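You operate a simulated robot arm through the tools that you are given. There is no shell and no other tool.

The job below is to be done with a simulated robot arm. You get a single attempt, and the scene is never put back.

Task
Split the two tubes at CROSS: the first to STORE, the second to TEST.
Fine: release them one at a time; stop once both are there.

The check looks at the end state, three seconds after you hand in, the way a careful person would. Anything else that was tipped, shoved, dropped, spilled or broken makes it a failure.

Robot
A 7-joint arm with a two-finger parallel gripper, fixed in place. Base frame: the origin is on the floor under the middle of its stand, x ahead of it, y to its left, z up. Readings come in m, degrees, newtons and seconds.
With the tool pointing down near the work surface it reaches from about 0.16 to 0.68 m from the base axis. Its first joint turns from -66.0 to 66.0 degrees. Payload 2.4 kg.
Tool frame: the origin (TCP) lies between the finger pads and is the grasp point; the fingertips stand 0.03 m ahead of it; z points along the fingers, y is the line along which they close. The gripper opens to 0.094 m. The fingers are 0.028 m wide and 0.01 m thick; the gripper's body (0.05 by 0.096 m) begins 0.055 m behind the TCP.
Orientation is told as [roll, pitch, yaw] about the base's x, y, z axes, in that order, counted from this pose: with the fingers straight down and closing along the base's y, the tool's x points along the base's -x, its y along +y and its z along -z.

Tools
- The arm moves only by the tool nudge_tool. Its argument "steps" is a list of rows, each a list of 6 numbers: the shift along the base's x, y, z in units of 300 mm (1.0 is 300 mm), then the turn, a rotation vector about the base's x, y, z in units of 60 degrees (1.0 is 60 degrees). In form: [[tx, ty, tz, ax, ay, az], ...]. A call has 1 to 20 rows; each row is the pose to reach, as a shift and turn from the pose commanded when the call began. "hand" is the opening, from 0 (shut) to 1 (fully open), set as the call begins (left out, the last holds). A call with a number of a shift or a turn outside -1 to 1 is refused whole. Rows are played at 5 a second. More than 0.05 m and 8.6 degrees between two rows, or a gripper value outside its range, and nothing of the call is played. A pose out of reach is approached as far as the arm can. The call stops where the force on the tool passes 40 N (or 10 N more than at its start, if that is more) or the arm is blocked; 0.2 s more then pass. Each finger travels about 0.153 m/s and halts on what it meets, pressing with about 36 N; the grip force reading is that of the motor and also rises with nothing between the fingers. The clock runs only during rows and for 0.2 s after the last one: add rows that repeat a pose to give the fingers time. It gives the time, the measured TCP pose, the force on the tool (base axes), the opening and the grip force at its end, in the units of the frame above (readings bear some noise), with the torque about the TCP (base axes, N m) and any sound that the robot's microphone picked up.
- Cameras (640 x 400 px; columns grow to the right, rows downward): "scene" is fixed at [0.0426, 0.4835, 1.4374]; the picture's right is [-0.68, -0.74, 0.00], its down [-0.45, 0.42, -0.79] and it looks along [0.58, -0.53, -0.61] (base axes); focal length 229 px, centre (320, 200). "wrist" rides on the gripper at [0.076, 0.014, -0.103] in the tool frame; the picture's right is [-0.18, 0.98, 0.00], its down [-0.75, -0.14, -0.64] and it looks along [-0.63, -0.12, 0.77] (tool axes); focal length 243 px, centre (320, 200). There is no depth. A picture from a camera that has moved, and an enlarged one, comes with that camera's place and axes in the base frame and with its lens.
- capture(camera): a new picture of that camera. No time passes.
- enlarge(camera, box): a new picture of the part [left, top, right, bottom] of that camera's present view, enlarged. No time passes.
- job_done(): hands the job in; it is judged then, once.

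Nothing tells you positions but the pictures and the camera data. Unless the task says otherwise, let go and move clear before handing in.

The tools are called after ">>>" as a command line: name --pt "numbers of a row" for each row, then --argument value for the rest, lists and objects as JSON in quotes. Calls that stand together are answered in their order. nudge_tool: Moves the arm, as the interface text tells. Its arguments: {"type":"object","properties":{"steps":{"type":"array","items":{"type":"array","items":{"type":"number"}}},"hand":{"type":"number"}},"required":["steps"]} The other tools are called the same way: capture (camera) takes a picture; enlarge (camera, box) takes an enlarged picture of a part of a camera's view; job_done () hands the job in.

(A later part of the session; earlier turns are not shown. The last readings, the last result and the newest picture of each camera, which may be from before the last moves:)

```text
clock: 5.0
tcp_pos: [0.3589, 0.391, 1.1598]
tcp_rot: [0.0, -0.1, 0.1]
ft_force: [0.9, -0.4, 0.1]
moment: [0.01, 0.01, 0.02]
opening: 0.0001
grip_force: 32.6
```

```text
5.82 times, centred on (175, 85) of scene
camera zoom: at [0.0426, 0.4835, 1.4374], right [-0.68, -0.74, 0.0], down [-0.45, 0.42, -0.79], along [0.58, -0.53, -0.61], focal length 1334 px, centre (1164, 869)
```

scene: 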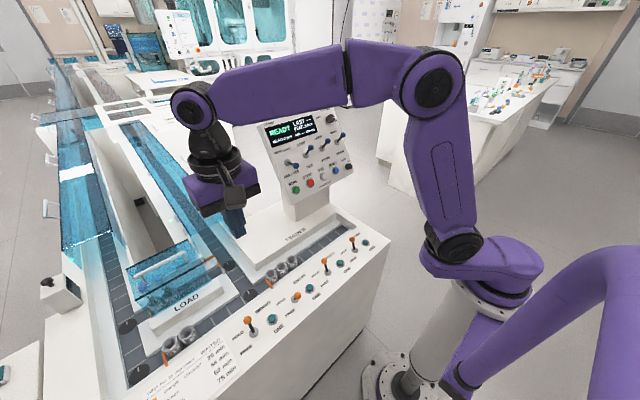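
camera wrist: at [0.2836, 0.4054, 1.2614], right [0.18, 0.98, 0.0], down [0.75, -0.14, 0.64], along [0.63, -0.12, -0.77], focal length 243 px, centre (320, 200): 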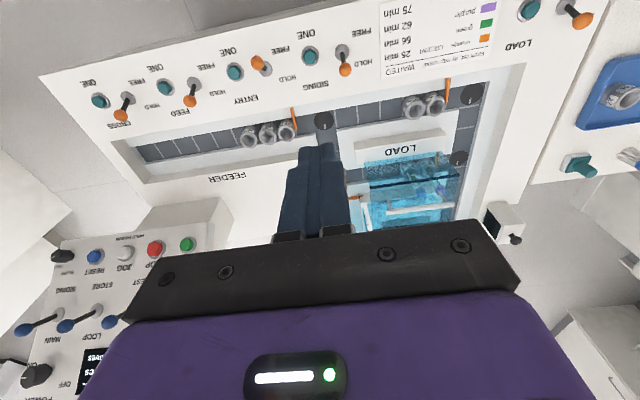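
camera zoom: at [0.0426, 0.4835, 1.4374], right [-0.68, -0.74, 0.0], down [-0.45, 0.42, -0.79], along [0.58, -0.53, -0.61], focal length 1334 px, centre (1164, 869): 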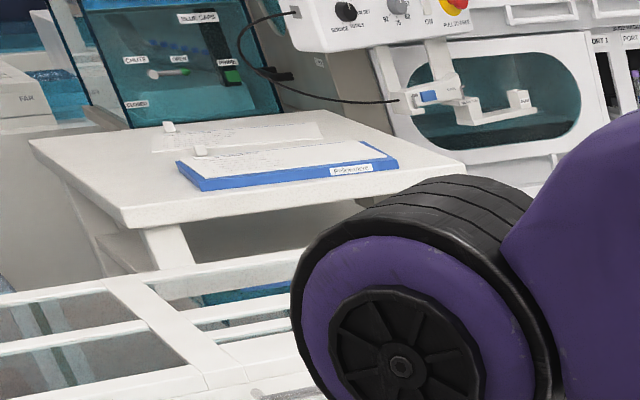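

>>> enlarge --camera "scene" --box '[78, 122, 94, 134]'

>>> enlarge --camera "scene" --box '[60, 136, 84, 150]'

>>> enlarge --camera "scene" --box '[128, 115, 168, 140]'

>>> enlarge --camera "scene" --box '[170, 170, 260, 270]'

>>> enlarge --camera "scene" --box '[190, 250, 260, 300]'

```text
16.00 times, centred on (86, 128) of scene
camera zoom: at [0.0426, 0.4835, 1.4374], right [-0.68, -0.74, 0.0], down [-0.45, 0.42, -0.79], along [0.58, -0.53, -0.61], focal length 3670 px, centre (4064, 1352)
```

zoom: 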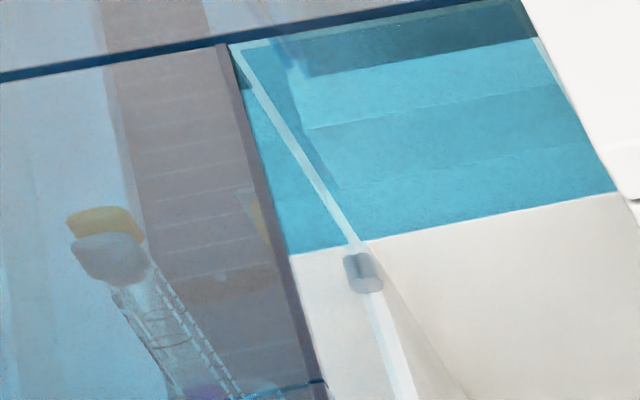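

```text
16.00 times, centred on (72, 143) of scene
camera zoom: at [0.0426, 0.4835, 1.4374], right [-0.68, -0.74, 0.0], down [-0.45, 0.42, -0.79], along [0.58, -0.53, -0.61], focal length 3670 px, centre (4288, 1112)
```

zoom: 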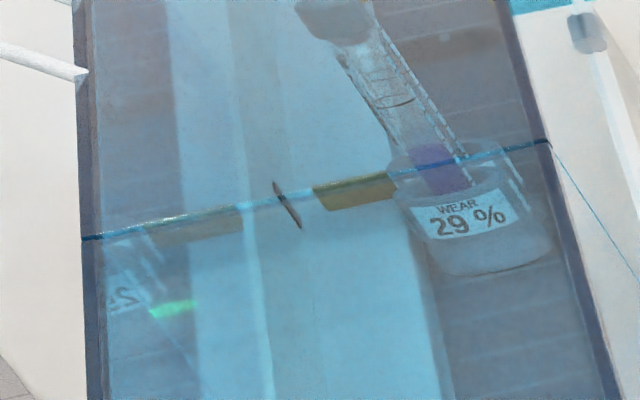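

```text
16.00 times, centred on (148, 128) of scene
camera zoom: at [0.0426, 0.4835, 1.4374], right [-0.68, -0.74, 0.0], down [-0.45, 0.42, -0.79], along [0.58, -0.53, -0.61], focal length 3670 px, centre (3072, 1360)
```

zoom: 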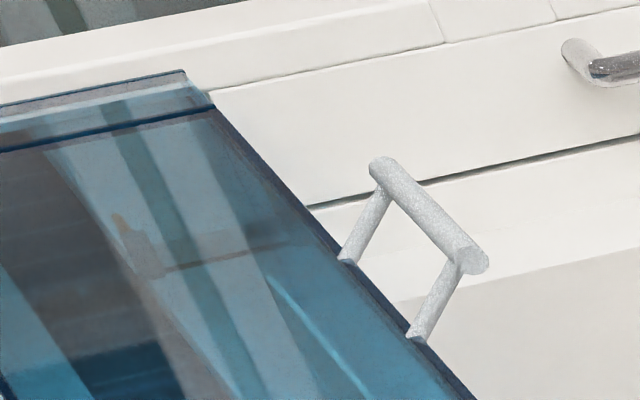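

```text
4.00 times, centred on (215, 220) of scene
camera zoom: at [0.0426, 0.4835, 1.4374], right [-0.68, -0.74, 0.0], down [-0.45, 0.42, -0.79], along [0.58, -0.53, -0.61], focal length 918 px, centre (740, 120)
```

zoom: 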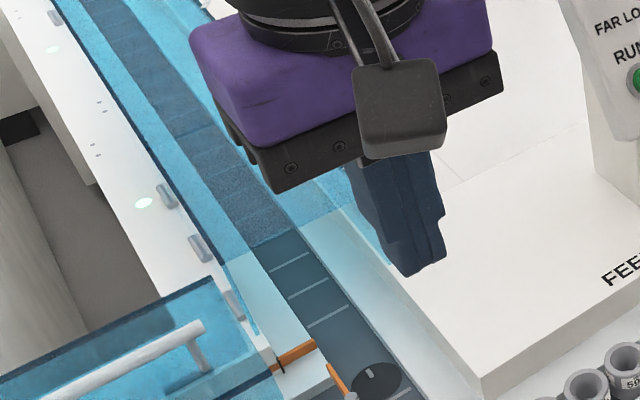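

```text
8.00 times, centred on (225, 275) of scene
camera zoom: at [0.0426, 0.4835, 1.4374], right [-0.68, -0.74, 0.0], down [-0.45, 0.42, -0.79], along [0.58, -0.53, -0.61], focal length 1835 px, centre (1080, -400)
```

zoom: 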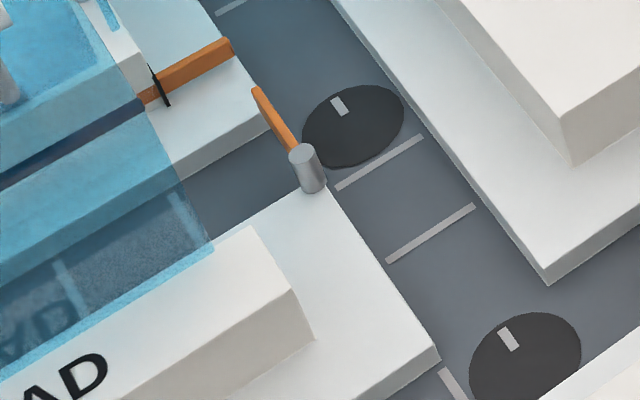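

>>> enlarge --camera "scene" --box '[126, 120, 150, 136]'

>>> enlarge --camera "scene" --box '[130, 130, 170, 156]'

>>> enlarge --camera "scene" --box '[150, 150, 200, 200]'

>>> enlarge --camera "scene" --box '[180, 190, 230, 250]'

>>> enlarge --camera "scene" --box '[100, 96, 150, 122]'

>>> enlarge --camera "scene" --box '[80, 65, 130, 100]'

```text
16.00 times, centred on (138, 128) of scene
camera zoom: at [0.0426, 0.4835, 1.4374], right [-0.68, -0.74, 0.0], down [-0.45, 0.42, -0.79], along [0.58, -0.53, -0.61], focal length 3670 px, centre (3232, 1352)
```

zoom: 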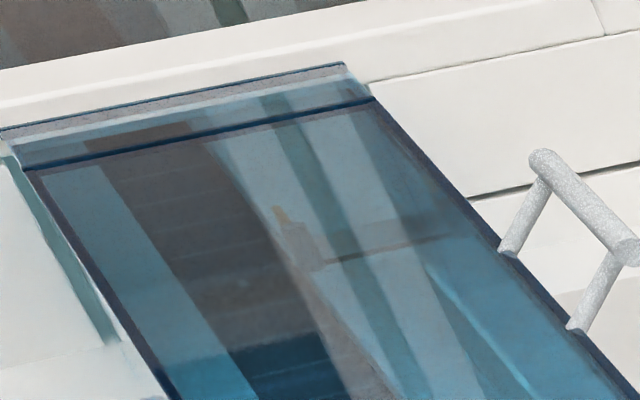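

```text
15.38 times, centred on (150, 143) of scene
camera zoom: at [0.0426, 0.4835, 1.4374], right [-0.68, -0.74, 0.0], down [-0.45, 0.42, -0.79], along [0.58, -0.53, -0.61], focal length 3529 px, centre (2935, 1077)
```

zoom: 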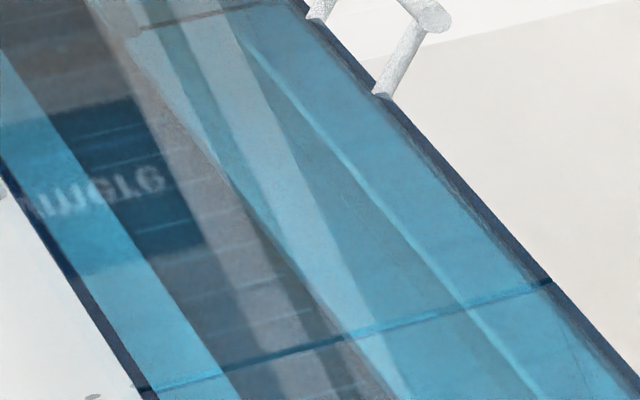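

```text
8.00 times, centred on (175, 175) of scene
camera zoom: at [0.0426, 0.4835, 1.4374], right [-0.68, -0.74, 0.0], down [-0.45, 0.42, -0.79], along [0.58, -0.53, -0.61], focal length 1835 px, centre (1480, 400)
```

zoom: 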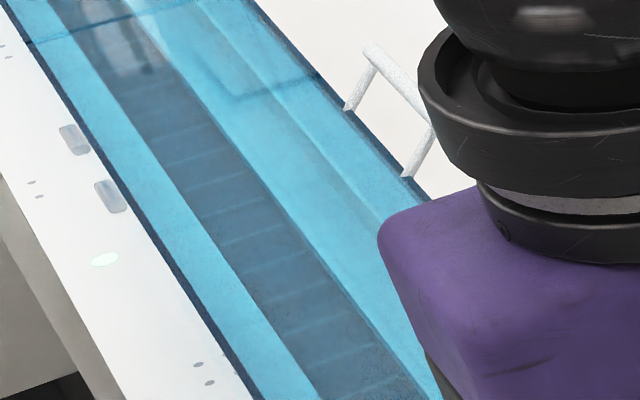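

```text
6.67 times, centred on (205, 220) of scene
camera zoom: at [0.0426, 0.4835, 1.4374], right [-0.68, -0.74, 0.0], down [-0.45, 0.42, -0.79], along [0.58, -0.53, -0.61], focal length 1529 px, centre (1087, 67)
```

zoom: 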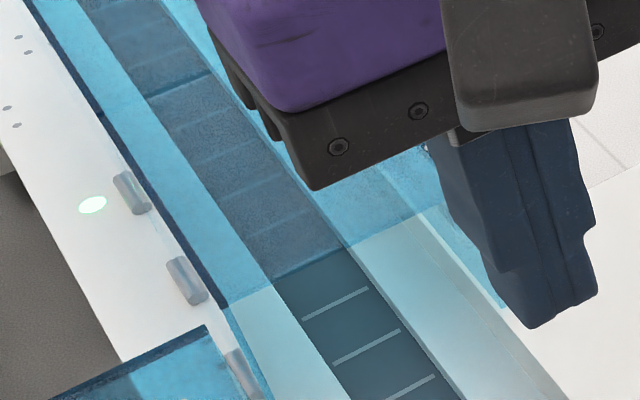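

```text
12.80 times, centred on (125, 109) of scene
camera zoom: at [0.0426, 0.4835, 1.4374], right [-0.68, -0.74, 0.0], down [-0.45, 0.42, -0.79], along [0.58, -0.53, -0.61], focal length 2936 px, centre (2816, 1365)
```

zoom: 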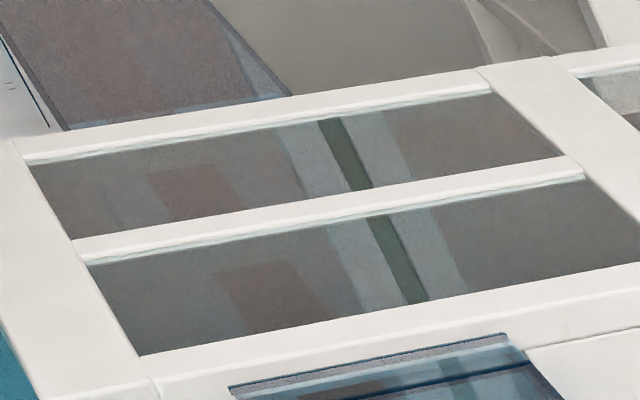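

```text
11.43 times, centred on (105, 82) of scene
camera zoom: at [0.0426, 0.4835, 1.4374], right [-0.68, -0.74, 0.0], down [-0.45, 0.42, -0.79], along [0.58, -0.53, -0.61], focal length 2621 px, centre (2777, 1543)
```

zoom: 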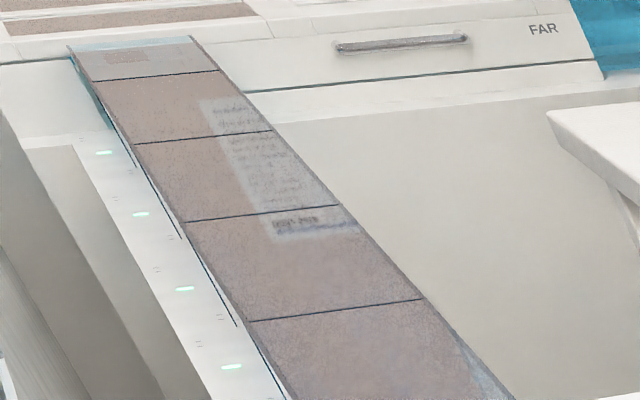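

>>> enlarge --camera "scene" --box '[95, 0, 195, 60]'

>>> enlarge --camera "scene" --box '[190, 0, 300, 80]'

>>> enlarge --camera "scene" --box '[30, 0, 130, 70]'

>>> enlarge --camera "scene" --box '[60, 20, 130, 70]'

>>> enlarge --camera "scene" --box '[0, 250, 130, 400]'

>>> enlarge --camera "scene" --box '[340, 0, 640, 140]'

```text
6.40 times, centred on (145, 30) of scene
camera zoom: at [0.0426, 0.4835, 1.4374], right [-0.68, -0.74, 0.0], down [-0.45, 0.42, -0.79], along [0.58, -0.53, -0.61], focal length 1468 px, centre (1440, 1288)
```

zoom: 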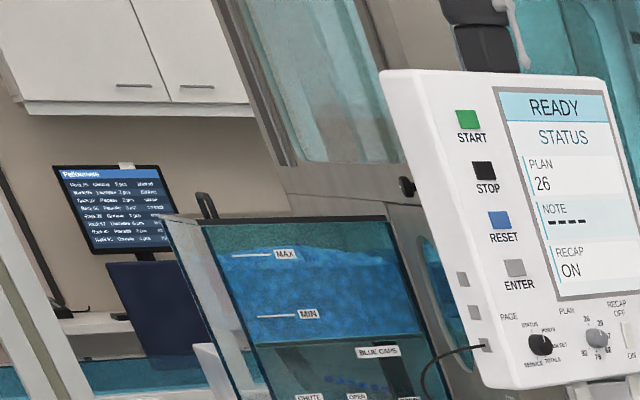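

```text
5.00 times, centred on (245, 40) of scene
camera zoom: at [0.0426, 0.4835, 1.4374], right [-0.68, -0.74, 0.0], down [-0.45, 0.42, -0.79], along [0.58, -0.53, -0.61], focal length 1147 px, centre (695, 1000)
```

zoom: 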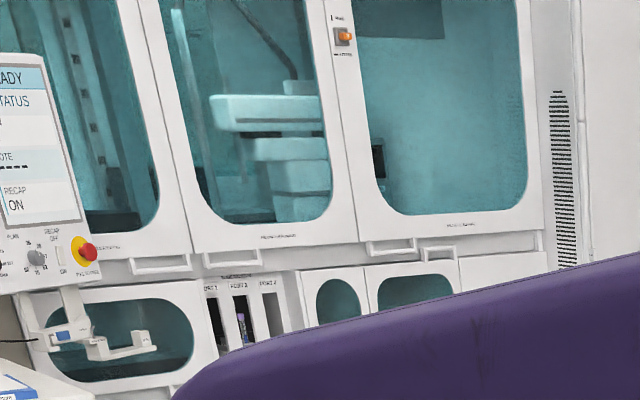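

```text
5.71 times, centred on (80, 35) of scene
camera zoom: at [0.0426, 0.4835, 1.4374], right [-0.68, -0.74, 0.0], down [-0.45, 0.42, -0.79], along [0.58, -0.53, -0.61], focal length 1311 px, centre (1691, 1143)
```

zoom: 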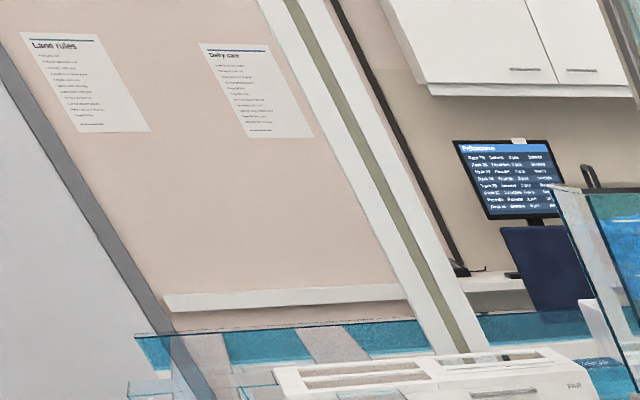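

```text
8.00 times, centred on (95, 45) of scene
camera zoom: at [0.0426, 0.4835, 1.4374], right [-0.68, -0.74, 0.0], down [-0.45, 0.42, -0.79], along [0.58, -0.53, -0.61], focal length 1835 px, centre (2120, 1440)
```

zoom: 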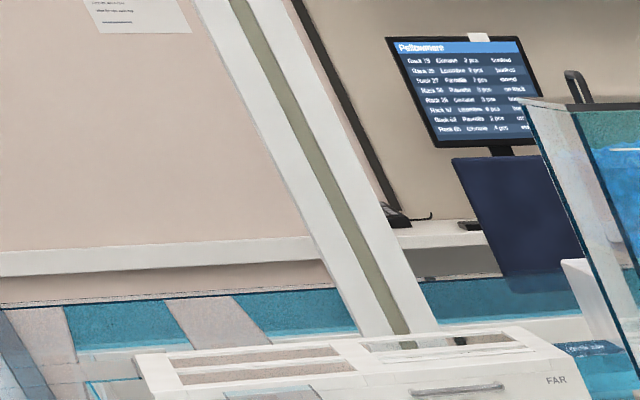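

```text
2.67 times, centred on (65, 325) of scene
camera zoom: at [0.0426, 0.4835, 1.4374], right [-0.68, -0.74, 0.0], down [-0.45, 0.42, -0.79], along [0.58, -0.53, -0.61], focal length 612 px, centre (1000, -133)
```

zoom: 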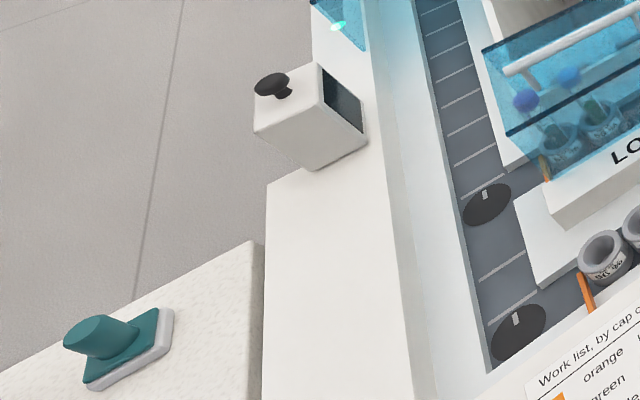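

```text
2.13 times, centred on (490, 70) of scene
camera zoom: at [0.0426, 0.4835, 1.4374], right [-0.68, -0.74, 0.0], down [-0.45, 0.42, -0.79], along [0.58, -0.53, -0.61], focal length 489 px, centre (-43, 477)
```

zoom: 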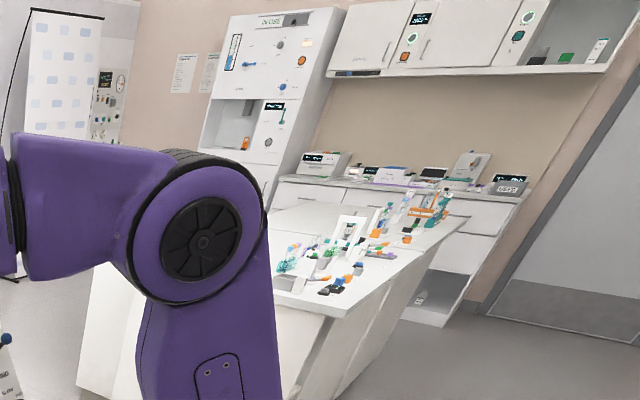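

There's a "Lane rules" poster on the wall; I'll read it.

>>> enlarge --camera "scene" --box '[32, 4, 58, 24]'

>>> enlarge --camera "scene" --box '[64, 6, 86, 25]'

>>> enlarge --camera "scene" --box '[32, 5, 46, 15]'

>>> enlarge --camera "scene" --box '[36, 10, 54, 20]'

>>> enlarge --camera "scene" --box '[108, 23, 132, 42]'

```text
16.00 times, centred on (45, 14) of scene
camera zoom: at [0.0426, 0.4835, 1.4374], right [-0.68, -0.74, 0.0], down [-0.45, 0.42, -0.79], along [0.58, -0.53, -0.61], focal length 3670 px, centre (4720, 3176)
```

zoom: 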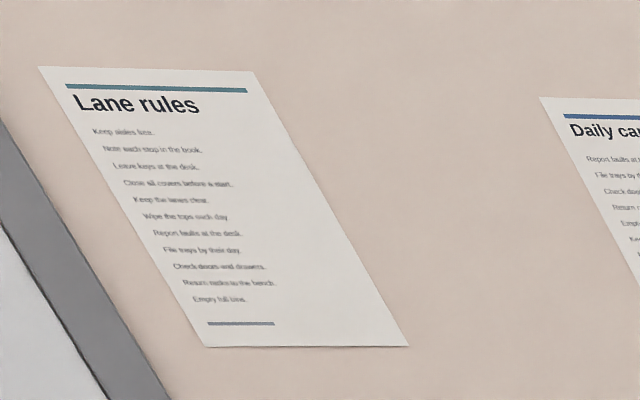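

```text
16.00 times, centred on (75, 16) of scene
camera zoom: at [0.0426, 0.4835, 1.4374], right [-0.68, -0.74, 0.0], down [-0.45, 0.42, -0.79], along [0.58, -0.53, -0.61], focal length 3670 px, centre (4240, 3152)
```

zoom: 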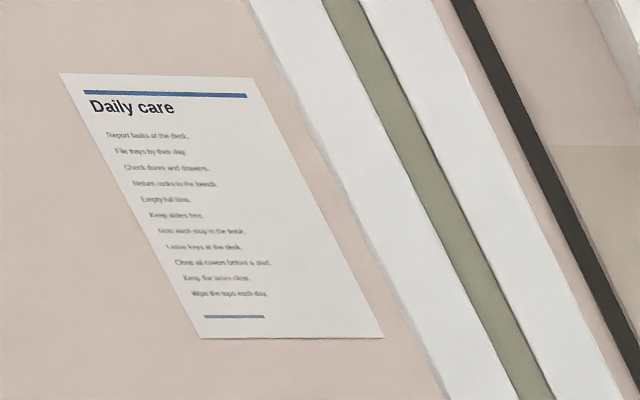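

```text
16.00 times, centred on (39, 10) of scene
camera zoom: at [0.0426, 0.4835, 1.4374], right [-0.68, -0.74, 0.0], down [-0.45, 0.42, -0.79], along [0.58, -0.53, -0.61], focal length 3670 px, centre (4816, 3240)
```

zoom: 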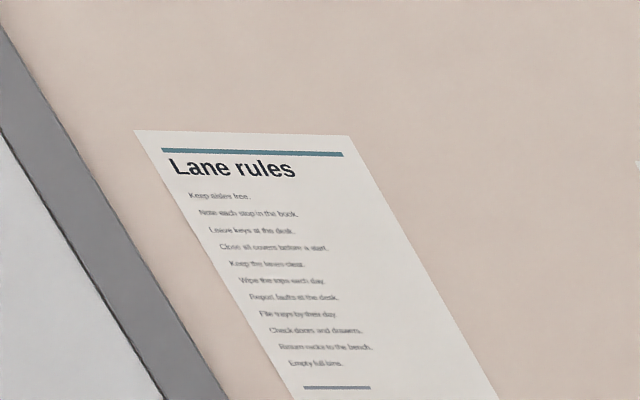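

```text
16.00 times, centred on (45, 15) of scene
camera zoom: at [0.0426, 0.4835, 1.4374], right [-0.68, -0.74, 0.0], down [-0.45, 0.42, -0.79], along [0.58, -0.53, -0.61], focal length 3670 px, centre (4720, 3160)
```

zoom: 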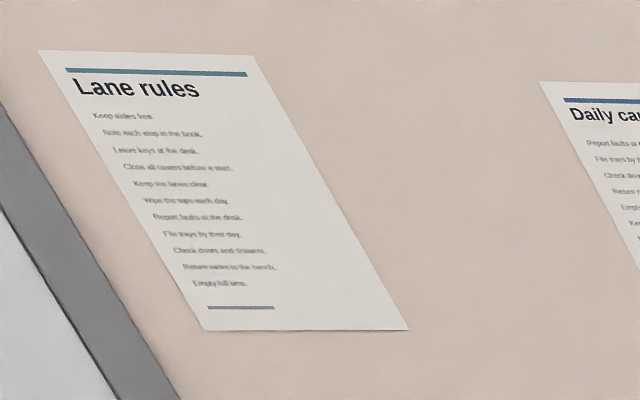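

```text
16.00 times, centred on (120, 32) of scene
camera zoom: at [0.0426, 0.4835, 1.4374], right [-0.68, -0.74, 0.0], down [-0.45, 0.42, -0.79], along [0.58, -0.53, -0.61], focal length 3670 px, centre (3520, 2880)
```

zoom: 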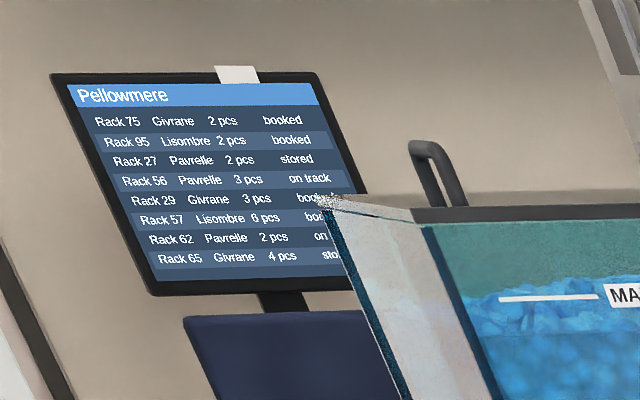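

The posters are general rules. I now think the open front lane with empties is LOAD, the covered lane with the purple and blue tubes is SIDING, and CROSS is the far gate on the left lane. I'll look straight down that left lane for the two tubes.

>>> nudge_tool --pt "0 0.09 0.09 0 -0.07 -0.02" --pt "0 0.18 0.18 0 -0.14 -0.04" --pt "0 0.27 0.27 0 -0.21 -0.06" --pt "0 0.36 0.36 0 -0.28 -0.08" --pt "0 0.45 0.45 0 -0.35 -0.1" --pt "0 0.54 0.54 0 -0.42 -0.12" --pt "0 0.6 0.6 0 -0.48 -0.14" --hand 0

>>> capture --camera "wrist"

```text
clock: 6.6
tcp_pos: [0.3261, 0.5133, 1.2891]
tcp_rot: [1.8, -26.4, -8.1]
ft_force: [0.3, 0.3, 0.3]
moment: [0.0, 0.0, -0.02]
opening: 0.0001
grip_force: 33.1
out of reach, approached as far as the arm can: row 5, 6, 7
```

```text
taken
camera wrist: at [0.2154, 0.5394, 1.3477], right [0.29, 0.95, 0.11], down [0.37, -0.22, 0.91], along [0.88, -0.22, -0.41], focal length 243 px, centre (320, 200)
```

wrist: 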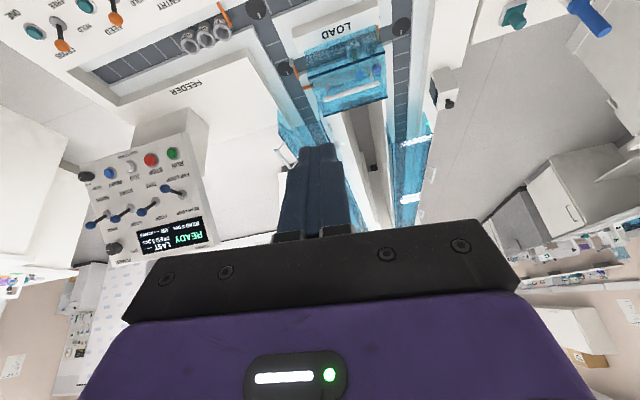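

>>> enlarge --camera "wrist" --box '[370, 110, 450, 225]'

>>> enlarge --camera "wrist" --box '[395, 185, 435, 225]'

>>> enlarge --camera "wrist" --box '[240, 0, 440, 130]'

>>> enlarge --camera "wrist" --box '[400, 205, 425, 222]'

```text
3.48 times, centred on (410, 168) of wrist
camera zoom: at [0.2154, 0.5394, 1.3477], right [0.29, 0.95, 0.11], down [0.37, -0.22, 0.91], along [0.88, -0.22, -0.41], focal length 844 px, centre (7, 313)
```

zoom: 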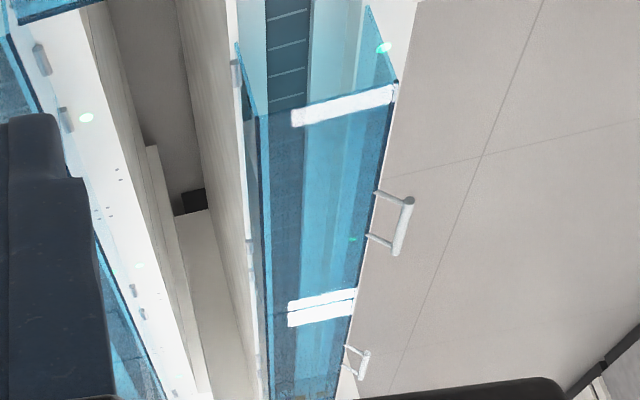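

```text
10.00 times, centred on (415, 205) of wrist
camera zoom: at [0.2154, 0.5394, 1.3477], right [0.29, 0.95, 0.11], down [0.37, -0.22, 0.91], along [0.88, -0.22, -0.41], focal length 2426 px, centre (-630, 150)
```

zoom: 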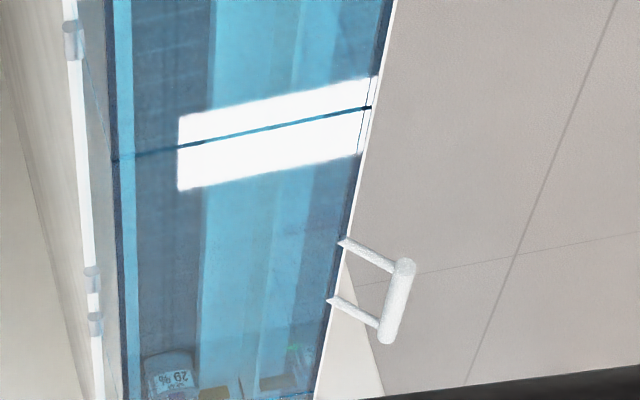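

```text
3.08 times, centred on (340, 65) of wrist
camera zoom: at [0.2154, 0.5394, 1.3477], right [0.29, 0.95, 0.11], down [0.37, -0.22, 0.91], along [0.88, -0.22, -0.41], focal length 746 px, centre (258, 615)
```

zoom: 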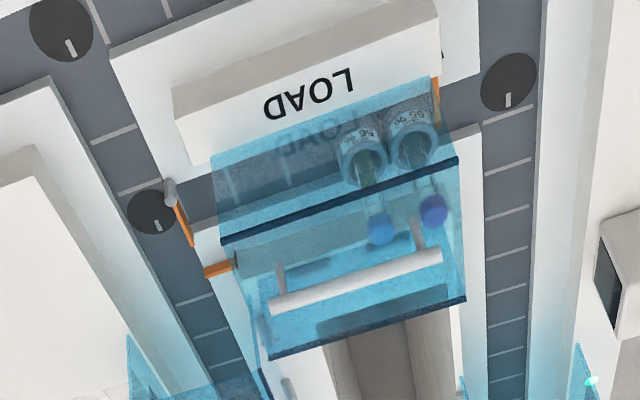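

```text
16.00 times, centred on (412, 214) of wrist
camera zoom: at [0.2154, 0.5394, 1.3477], right [0.29, 0.95, 0.11], down [0.37, -0.22, 0.91], along [0.88, -0.22, -0.41], focal length 3882 px, centre (-1160, -16)
```

zoom: 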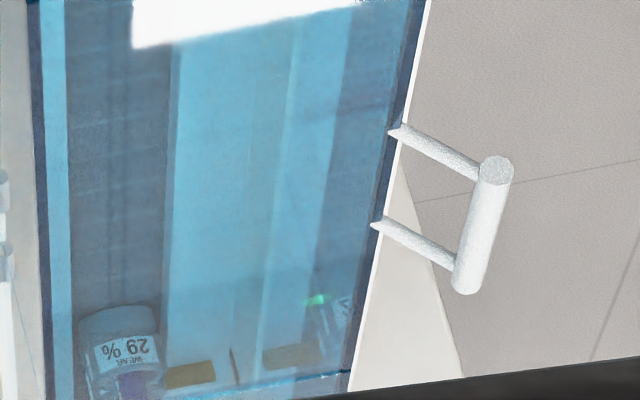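

Looking again, the far tube actually shows two caps (an orange one just above a grey one) — two tubes in line behind each other at the far CROSS gate around x≈2.2. Now I need to find where TEST and STORE branch off, so I'll look at the stubs by the NEAR and FAR cabinets.

>>> capture --camera "scene"

>>> enlarge --camera "scene" --box '[160, 80, 240, 130]'

>>> enlarge --camera "scene" --box '[100, 50, 180, 90]'

>>> enlarge --camera "scene" --box '[76, 128, 98, 148]'

>>> enlarge --camera "scene" --box '[40, 45, 80, 75]'

```text
taken
```

scene: 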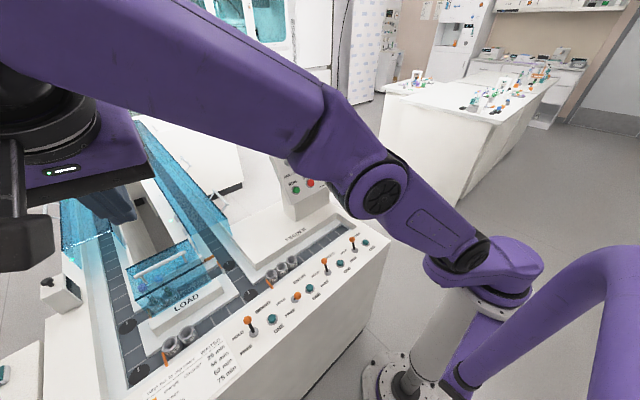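

```text
8.00 times, centred on (200, 105) of scene
camera zoom: at [0.0426, 0.4835, 1.4374], right [-0.68, -0.74, 0.0], down [-0.45, 0.42, -0.79], along [0.58, -0.53, -0.61], focal length 1835 px, centre (1280, 960)
```

zoom: 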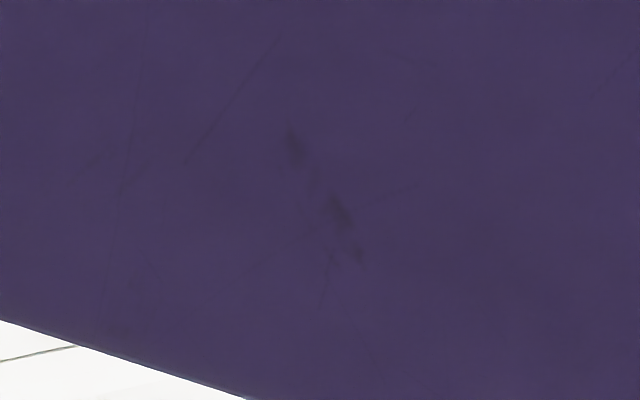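

```text
8.00 times, centred on (140, 70) of scene
camera zoom: at [0.0426, 0.4835, 1.4374], right [-0.68, -0.74, 0.0], down [-0.45, 0.42, -0.79], along [0.58, -0.53, -0.61], focal length 1835 px, centre (1760, 1240)
```

zoom: 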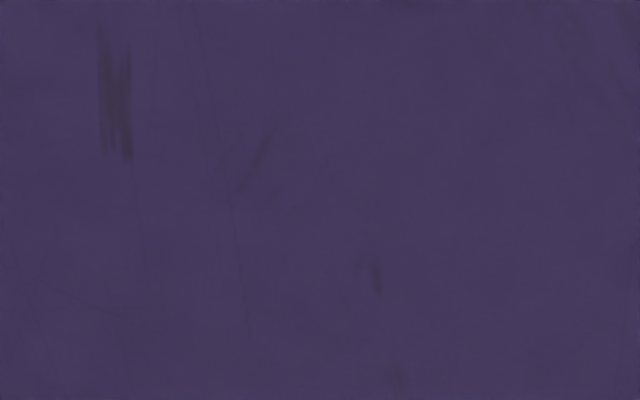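

```text
16.00 times, centred on (87, 138) of scene
camera zoom: at [0.0426, 0.4835, 1.4374], right [-0.68, -0.74, 0.0], down [-0.45, 0.42, -0.79], along [0.58, -0.53, -0.61], focal length 3670 px, centre (4048, 1192)
```

zoom: 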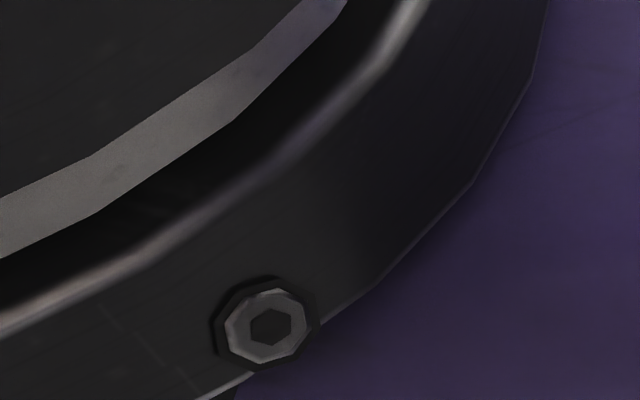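

```text
13.33 times, centred on (60, 60) of scene
camera zoom: at [0.0426, 0.4835, 1.4374], right [-0.68, -0.74, 0.0], down [-0.45, 0.42, -0.79], along [0.58, -0.53, -0.61], focal length 3058 px, centre (3787, 2067)
```

zoom: 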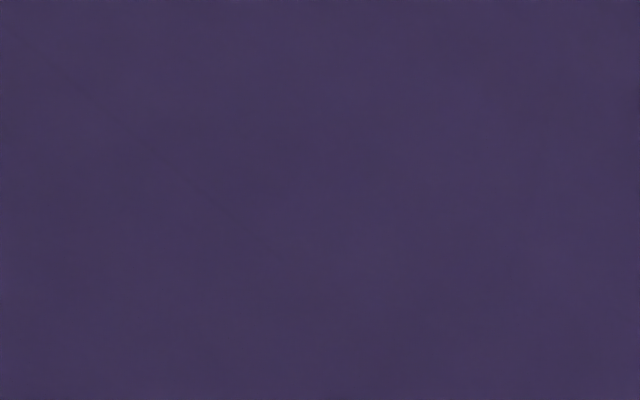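

The arm blocks the fixed camera, so I'll swing it back to the right and reset the tilt.

>>> nudge_tool --pt "0 -0.15 0 0 0 0.02" --pt "0 -0.3 0 0 0 0.04" --pt "0 -0.45 0 0 0 0.06" --pt "0 -0.6 0 0 0 0.08" --pt "0 -0.75 0 0 0 0.1" --pt "0 -0.9 0 0 0 0.12"

>>> nudge_tool --pt "0 -0.15 0 0 0 0" --pt "0 -0.3 0 0 0 0" --pt "0 -0.45 0 0 0 0" --pt "0 -0.6 0 0 0 0" --pt "0 -0.75 0 0 0 0" --pt "0 -0.9 0 0 0 0"

>>> capture --camera "wrist"

>>> capture --camera "scene"

```text
clock: 8.0
tcp_pos: [0.3257, 0.2409, 1.2919]
tcp_rot: [2.3, -28.8, -2.0]
ft_force: [-0.1, -0.2, 0.1]
moment: [0.0, -0.01, -0.01]
opening: 0.0
grip_force: 32.8
```

```text
clock: 9.4
tcp_pos: [0.3249, -0.0243, 1.2907]
tcp_rot: [2.3, -28.8, -1.9]
ft_force: [0.5, 0.1, -0.4]
moment: [0.01, -0.01, -0.04]
opening: 0.0001
grip_force: 33.3
```

```text
taken
camera wrist: at [0.21, -0.0124, 1.3439], right [0.17, 0.98, 0.12], down [0.35, -0.18, 0.92], along [0.92, -0.12, -0.37], focal length 243 px, centre (320, 200)
```

wrist: 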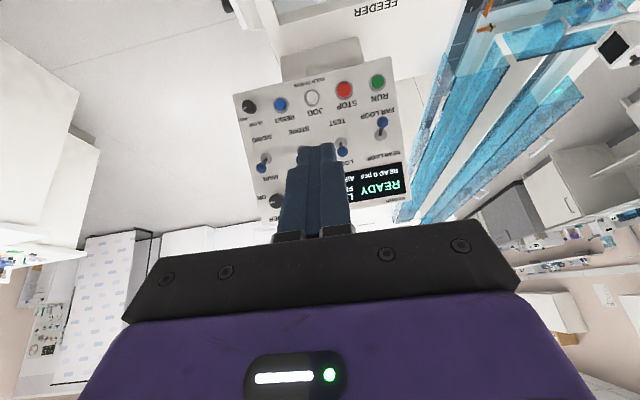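

```text
taken
```

scene: 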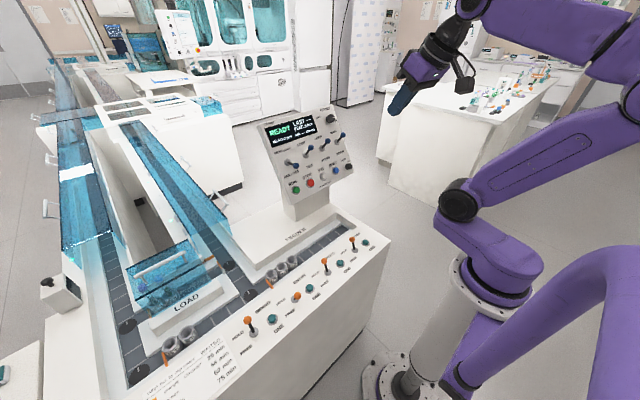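

>>> enlarge --camera "scene" --box '[160, 80, 240, 130]'

>>> enlarge --camera "scene" --box '[100, 50, 180, 100]'

>>> enlarge --camera "scene" --box '[78, 130, 96, 148]'

>>> enlarge --camera "scene" --box '[90, 90, 220, 170]'

>>> enlarge --camera "scene" --box '[170, 50, 300, 130]'

>>> enlarge --camera "scene" --box '[30, 45, 90, 85]'

```text
8.00 times, centred on (200, 105) of scene
camera zoom: at [0.0426, 0.4835, 1.4374], right [-0.68, -0.74, 0.0], down [-0.45, 0.42, -0.79], along [0.58, -0.53, -0.61], focal length 1835 px, centre (1280, 960)
```

zoom: 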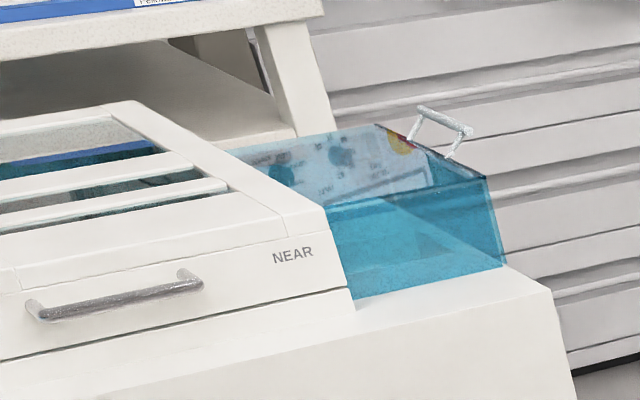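

```text
8.00 times, centred on (140, 75) of scene
camera zoom: at [0.0426, 0.4835, 1.4374], right [-0.68, -0.74, 0.0], down [-0.45, 0.42, -0.79], along [0.58, -0.53, -0.61], focal length 1835 px, centre (1760, 1200)
```

zoom: 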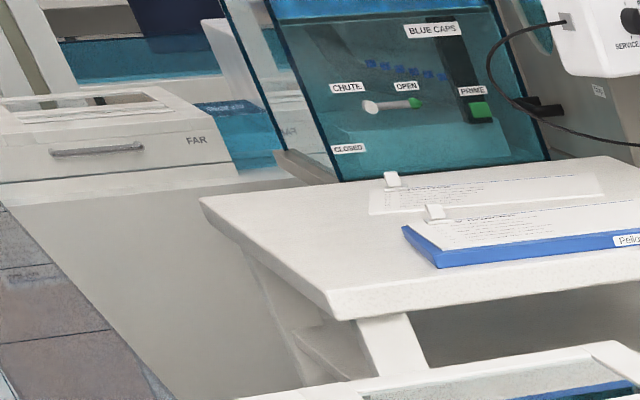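

```text
16.00 times, centred on (87, 139) of scene
camera zoom: at [0.0426, 0.4835, 1.4374], right [-0.68, -0.74, 0.0], down [-0.45, 0.42, -0.79], along [0.58, -0.53, -0.61], focal length 3670 px, centre (4048, 1176)
```

zoom: 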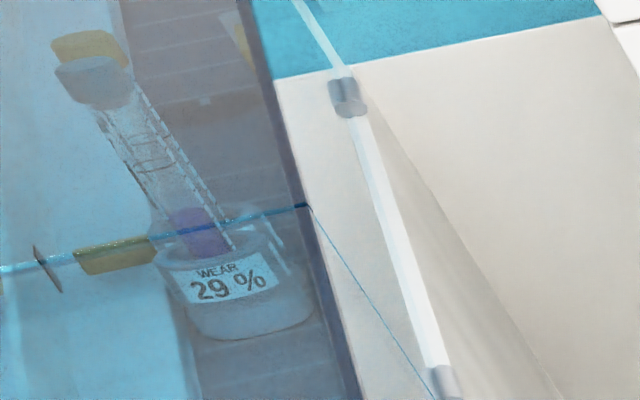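

```text
4.92 times, centred on (155, 130) of scene
camera zoom: at [0.0426, 0.4835, 1.4374], right [-0.68, -0.74, 0.0], down [-0.45, 0.42, -0.79], along [0.58, -0.53, -0.61], focal length 1129 px, centre (1132, 545)
```

zoom: 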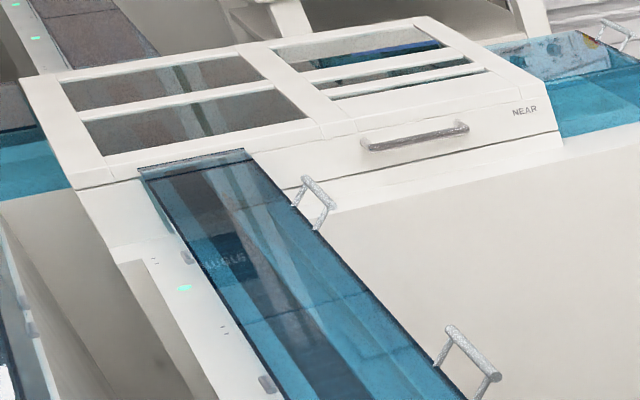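

```text
4.92 times, centred on (235, 90) of scene
camera zoom: at [0.0426, 0.4835, 1.4374], right [-0.68, -0.74, 0.0], down [-0.45, 0.42, -0.79], along [0.58, -0.53, -0.61], focal length 1129 px, centre (738, 742)
```

zoom: 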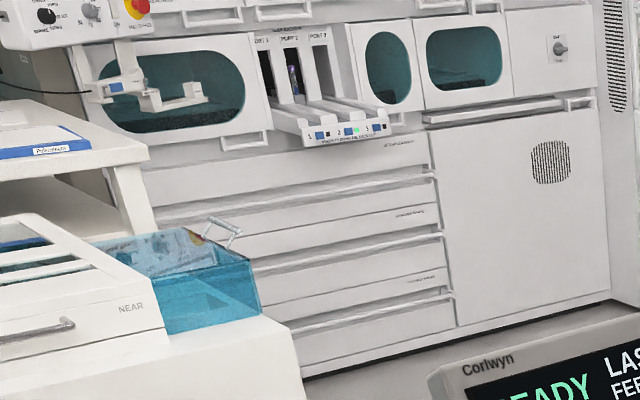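

```text
10.00 times, centred on (60, 65) of scene
camera zoom: at [0.0426, 0.4835, 1.4374], right [-0.68, -0.74, 0.0], down [-0.45, 0.42, -0.79], along [0.58, -0.53, -0.61], focal length 2294 px, centre (2920, 1550)
```

zoom: 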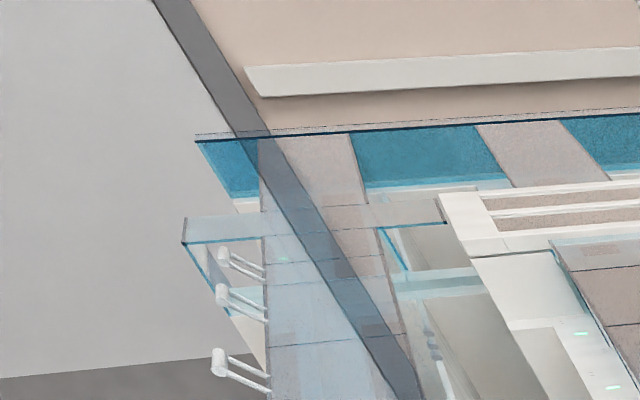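

>>> nudge_tool --pt "0 0.1 0.05 0 -0.11 0" --pt "0 0.2 0.1 0 -0.22 0" --pt "0 0.3 0.15 0 -0.33 0" --pt "0 0.4 0.2 0 -0.44 0"

>>> capture --camera "wrist"

```text
clock: 10.4
tcp_pos: [0.3287, 0.0947, 1.3496]
tcp_rot: [4.0, -55.2, -3.0]
ft_force: [-0.1, 0.0, 0.4]
moment: [0.0, -0.03, 0.03]
opening: 0.0
grip_force: 32.7
```

```text
taken
camera wrist: at [0.2007, 0.1082, 1.3458], right [0.1, 0.98, 0.19], down [-0.1, -0.18, 0.98], along [0.99, -0.12, 0.08], focal length 243 px, centre (320, 200)
```

wrist: 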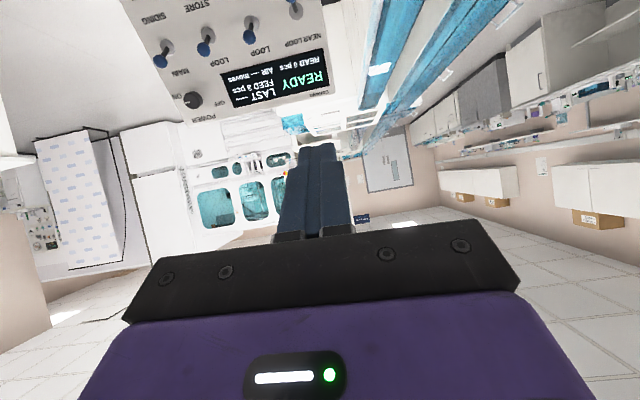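

A whiteboard on the far wall looks like it has a diagram; I'll zoom in on it and the stubs.

>>> enlarge --camera "wrist" --box '[360, 120, 420, 195]'

>>> enlarge --camera "wrist" --box '[260, 95, 440, 195]'

>>> enlarge --camera "wrist" --box '[340, 0, 480, 130]'

>>> enlarge --camera "wrist" --box '[275, 100, 345, 150]'

```text
5.33 times, centred on (390, 158) of wrist
camera zoom: at [0.2007, 0.1082, 1.3458], right [0.1, 0.98, 0.19], down [-0.1, -0.18, 0.98], along [0.99, -0.12, 0.08], focal length 1294 px, centre (-53, 427)
```

zoom: 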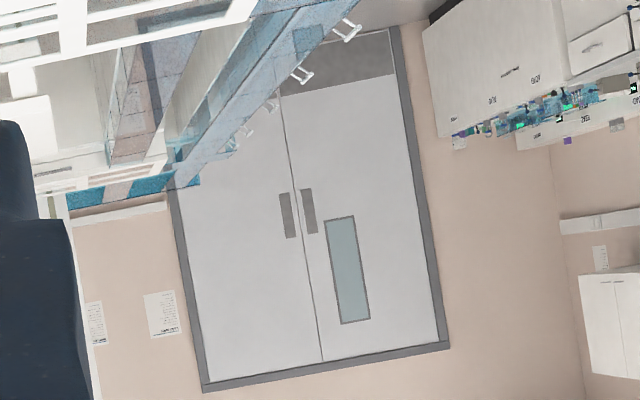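

```text
3.56 times, centred on (350, 145) of wrist
camera zoom: at [0.2007, 0.1082, 1.3458], right [0.1, 0.98, 0.19], down [-0.1, -0.18, 0.98], along [0.99, -0.12, 0.08], focal length 863 px, centre (213, 396)
```

zoom: 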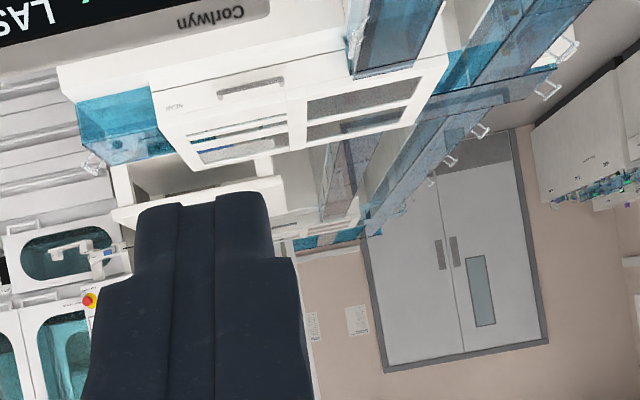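

```text
3.08 times, centred on (410, 65) of wrist
camera zoom: at [0.2007, 0.1082, 1.3458], right [0.1, 0.98, 0.19], down [-0.1, -0.18, 0.98], along [0.99, -0.12, 0.08], focal length 746 px, centre (43, 615)
```

zoom: 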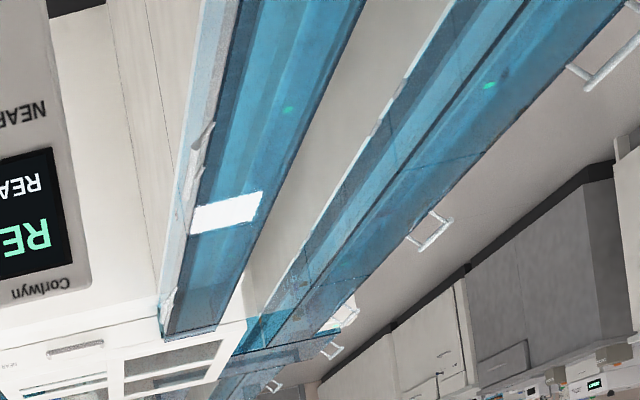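

```text
8.00 times, centred on (310, 125) of wrist
camera zoom: at [0.2007, 0.1082, 1.3458], right [0.1, 0.98, 0.19], down [-0.1, -0.18, 0.98], along [0.99, -0.12, 0.08], focal length 1941 px, centre (400, 800)
```

zoom: 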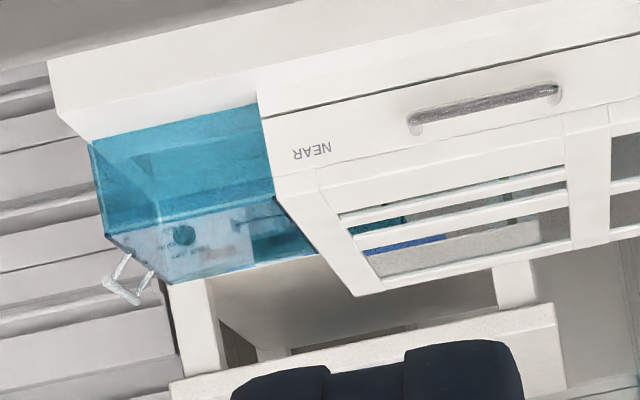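

That's a door, not a map. I'll zoom on the stub ends at both crossings for signs of TEST/STORE.

>>> enlarge --camera "scene" --box '[35, 100, 75, 125]'

>>> enlarge --camera "scene" --box '[185, 90, 225, 116]'

>>> enlarge --camera "scene" --box '[116, 58, 140, 76]'

>>> enlarge --camera "scene" --box '[46, 56, 70, 76]'

>>> enlarge --camera "scene" --box '[150, 90, 200, 115]'

>>> enlarge --camera "scene" --box '[100, 95, 150, 120]'

>>> enlarge --camera "scene" --box '[60, 60, 100, 85]'

```text
16.00 times, centred on (55, 112) of scene
camera zoom: at [0.0426, 0.4835, 1.4373], right [-0.68, -0.74, 0.0], down [-0.45, 0.42, -0.79], along [0.58, -0.53, -0.61], focal length 3670 px, centre (4560, 1600)
```

zoom: 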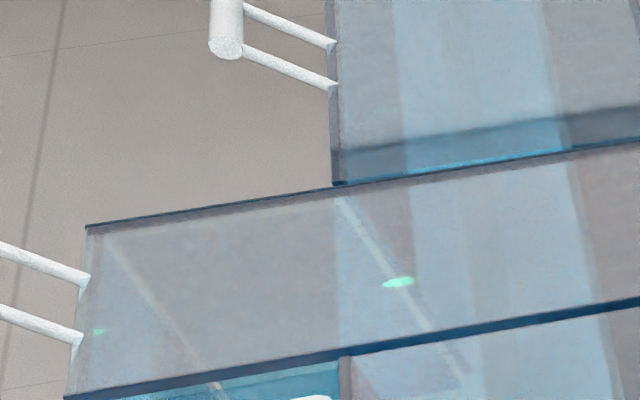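

```text
15.38 times, centred on (205, 103) of scene
camera zoom: at [0.0426, 0.4835, 1.4373], right [-0.68, -0.74, 0.0], down [-0.45, 0.42, -0.79], along [0.58, -0.53, -0.61], focal length 3529 px, centre (2089, 1692)
```

zoom: 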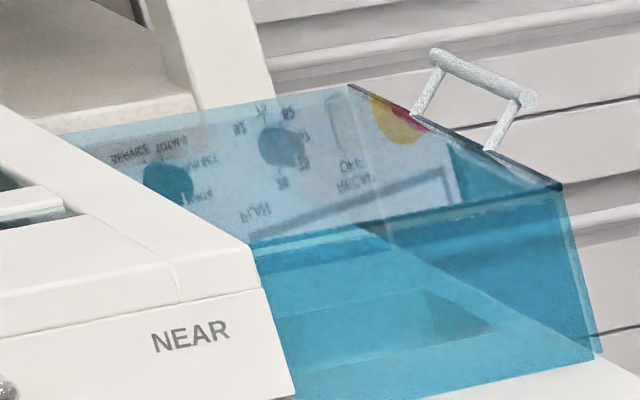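

```text
16.00 times, centred on (128, 67) of scene
camera zoom: at [0.0426, 0.4835, 1.4373], right [-0.68, -0.74, 0.0], down [-0.45, 0.42, -0.79], along [0.58, -0.53, -0.61], focal length 3670 px, centre (3392, 2328)
```

zoom: 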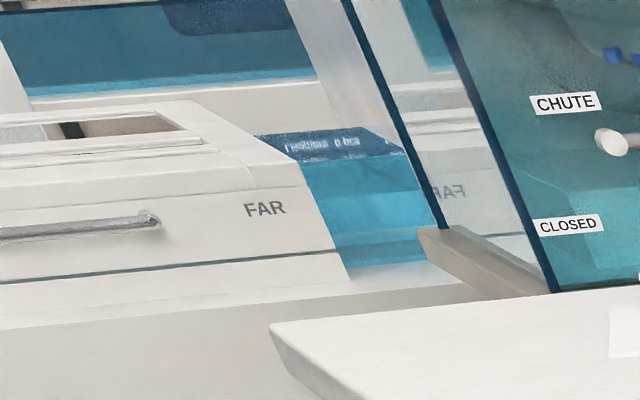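

```text
16.00 times, centred on (58, 66) of scene
camera zoom: at [0.0426, 0.4835, 1.4373], right [-0.68, -0.74, 0.0], down [-0.45, 0.42, -0.79], along [0.58, -0.53, -0.61], focal length 3670 px, centre (4512, 2344)
```

zoom: 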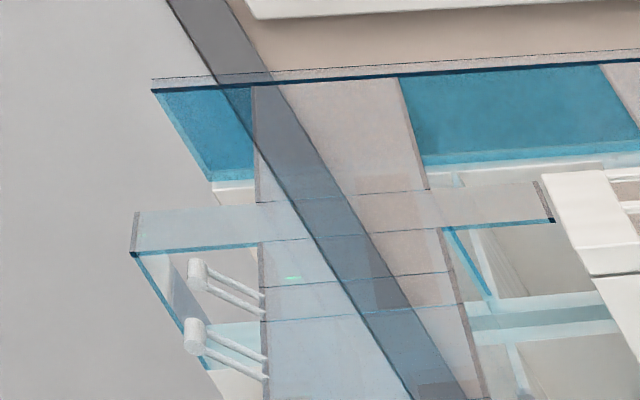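

```text
12.80 times, centred on (175, 102) of scene
camera zoom: at [0.0426, 0.4835, 1.4373], right [-0.68, -0.74, 0.0], down [-0.45, 0.42, -0.79], along [0.58, -0.53, -0.61], focal length 2936 px, centre (2176, 1448)
```

zoom: 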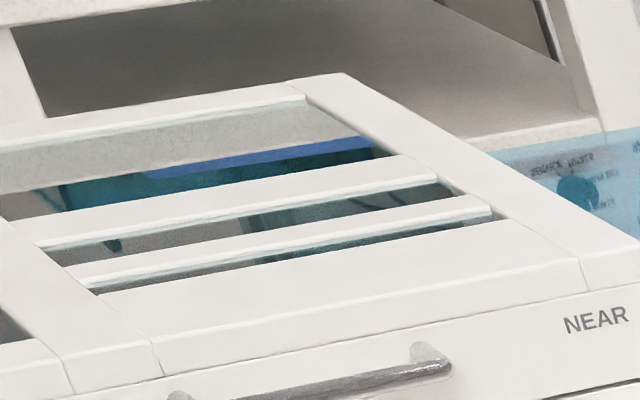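

```text
12.80 times, centred on (125, 108) of scene
camera zoom: at [0.0426, 0.4835, 1.4373], right [-0.68, -0.74, 0.0], down [-0.45, 0.42, -0.79], along [0.58, -0.53, -0.61], focal length 2936 px, centre (2816, 1384)
```

zoom: 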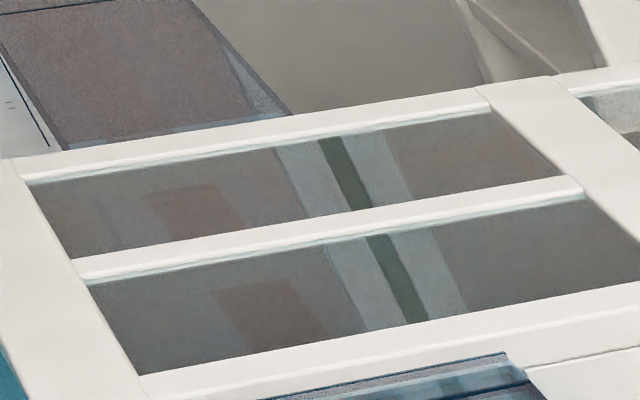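

```text
16.00 times, centred on (80, 72) of scene
camera zoom: at [0.0426, 0.4835, 1.4373], right [-0.68, -0.74, 0.0], down [-0.45, 0.42, -0.79], along [0.58, -0.53, -0.61], focal length 3670 px, centre (4160, 2240)
```

zoom: 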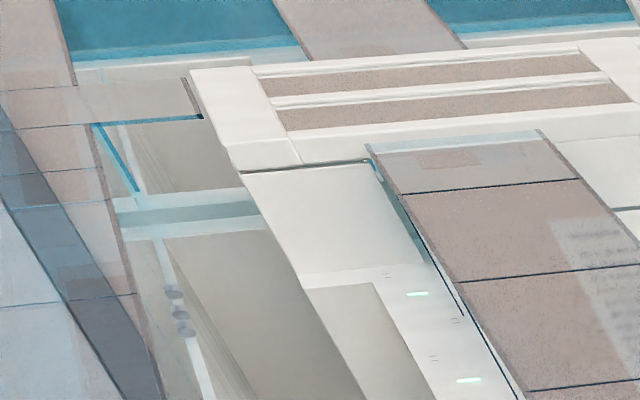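

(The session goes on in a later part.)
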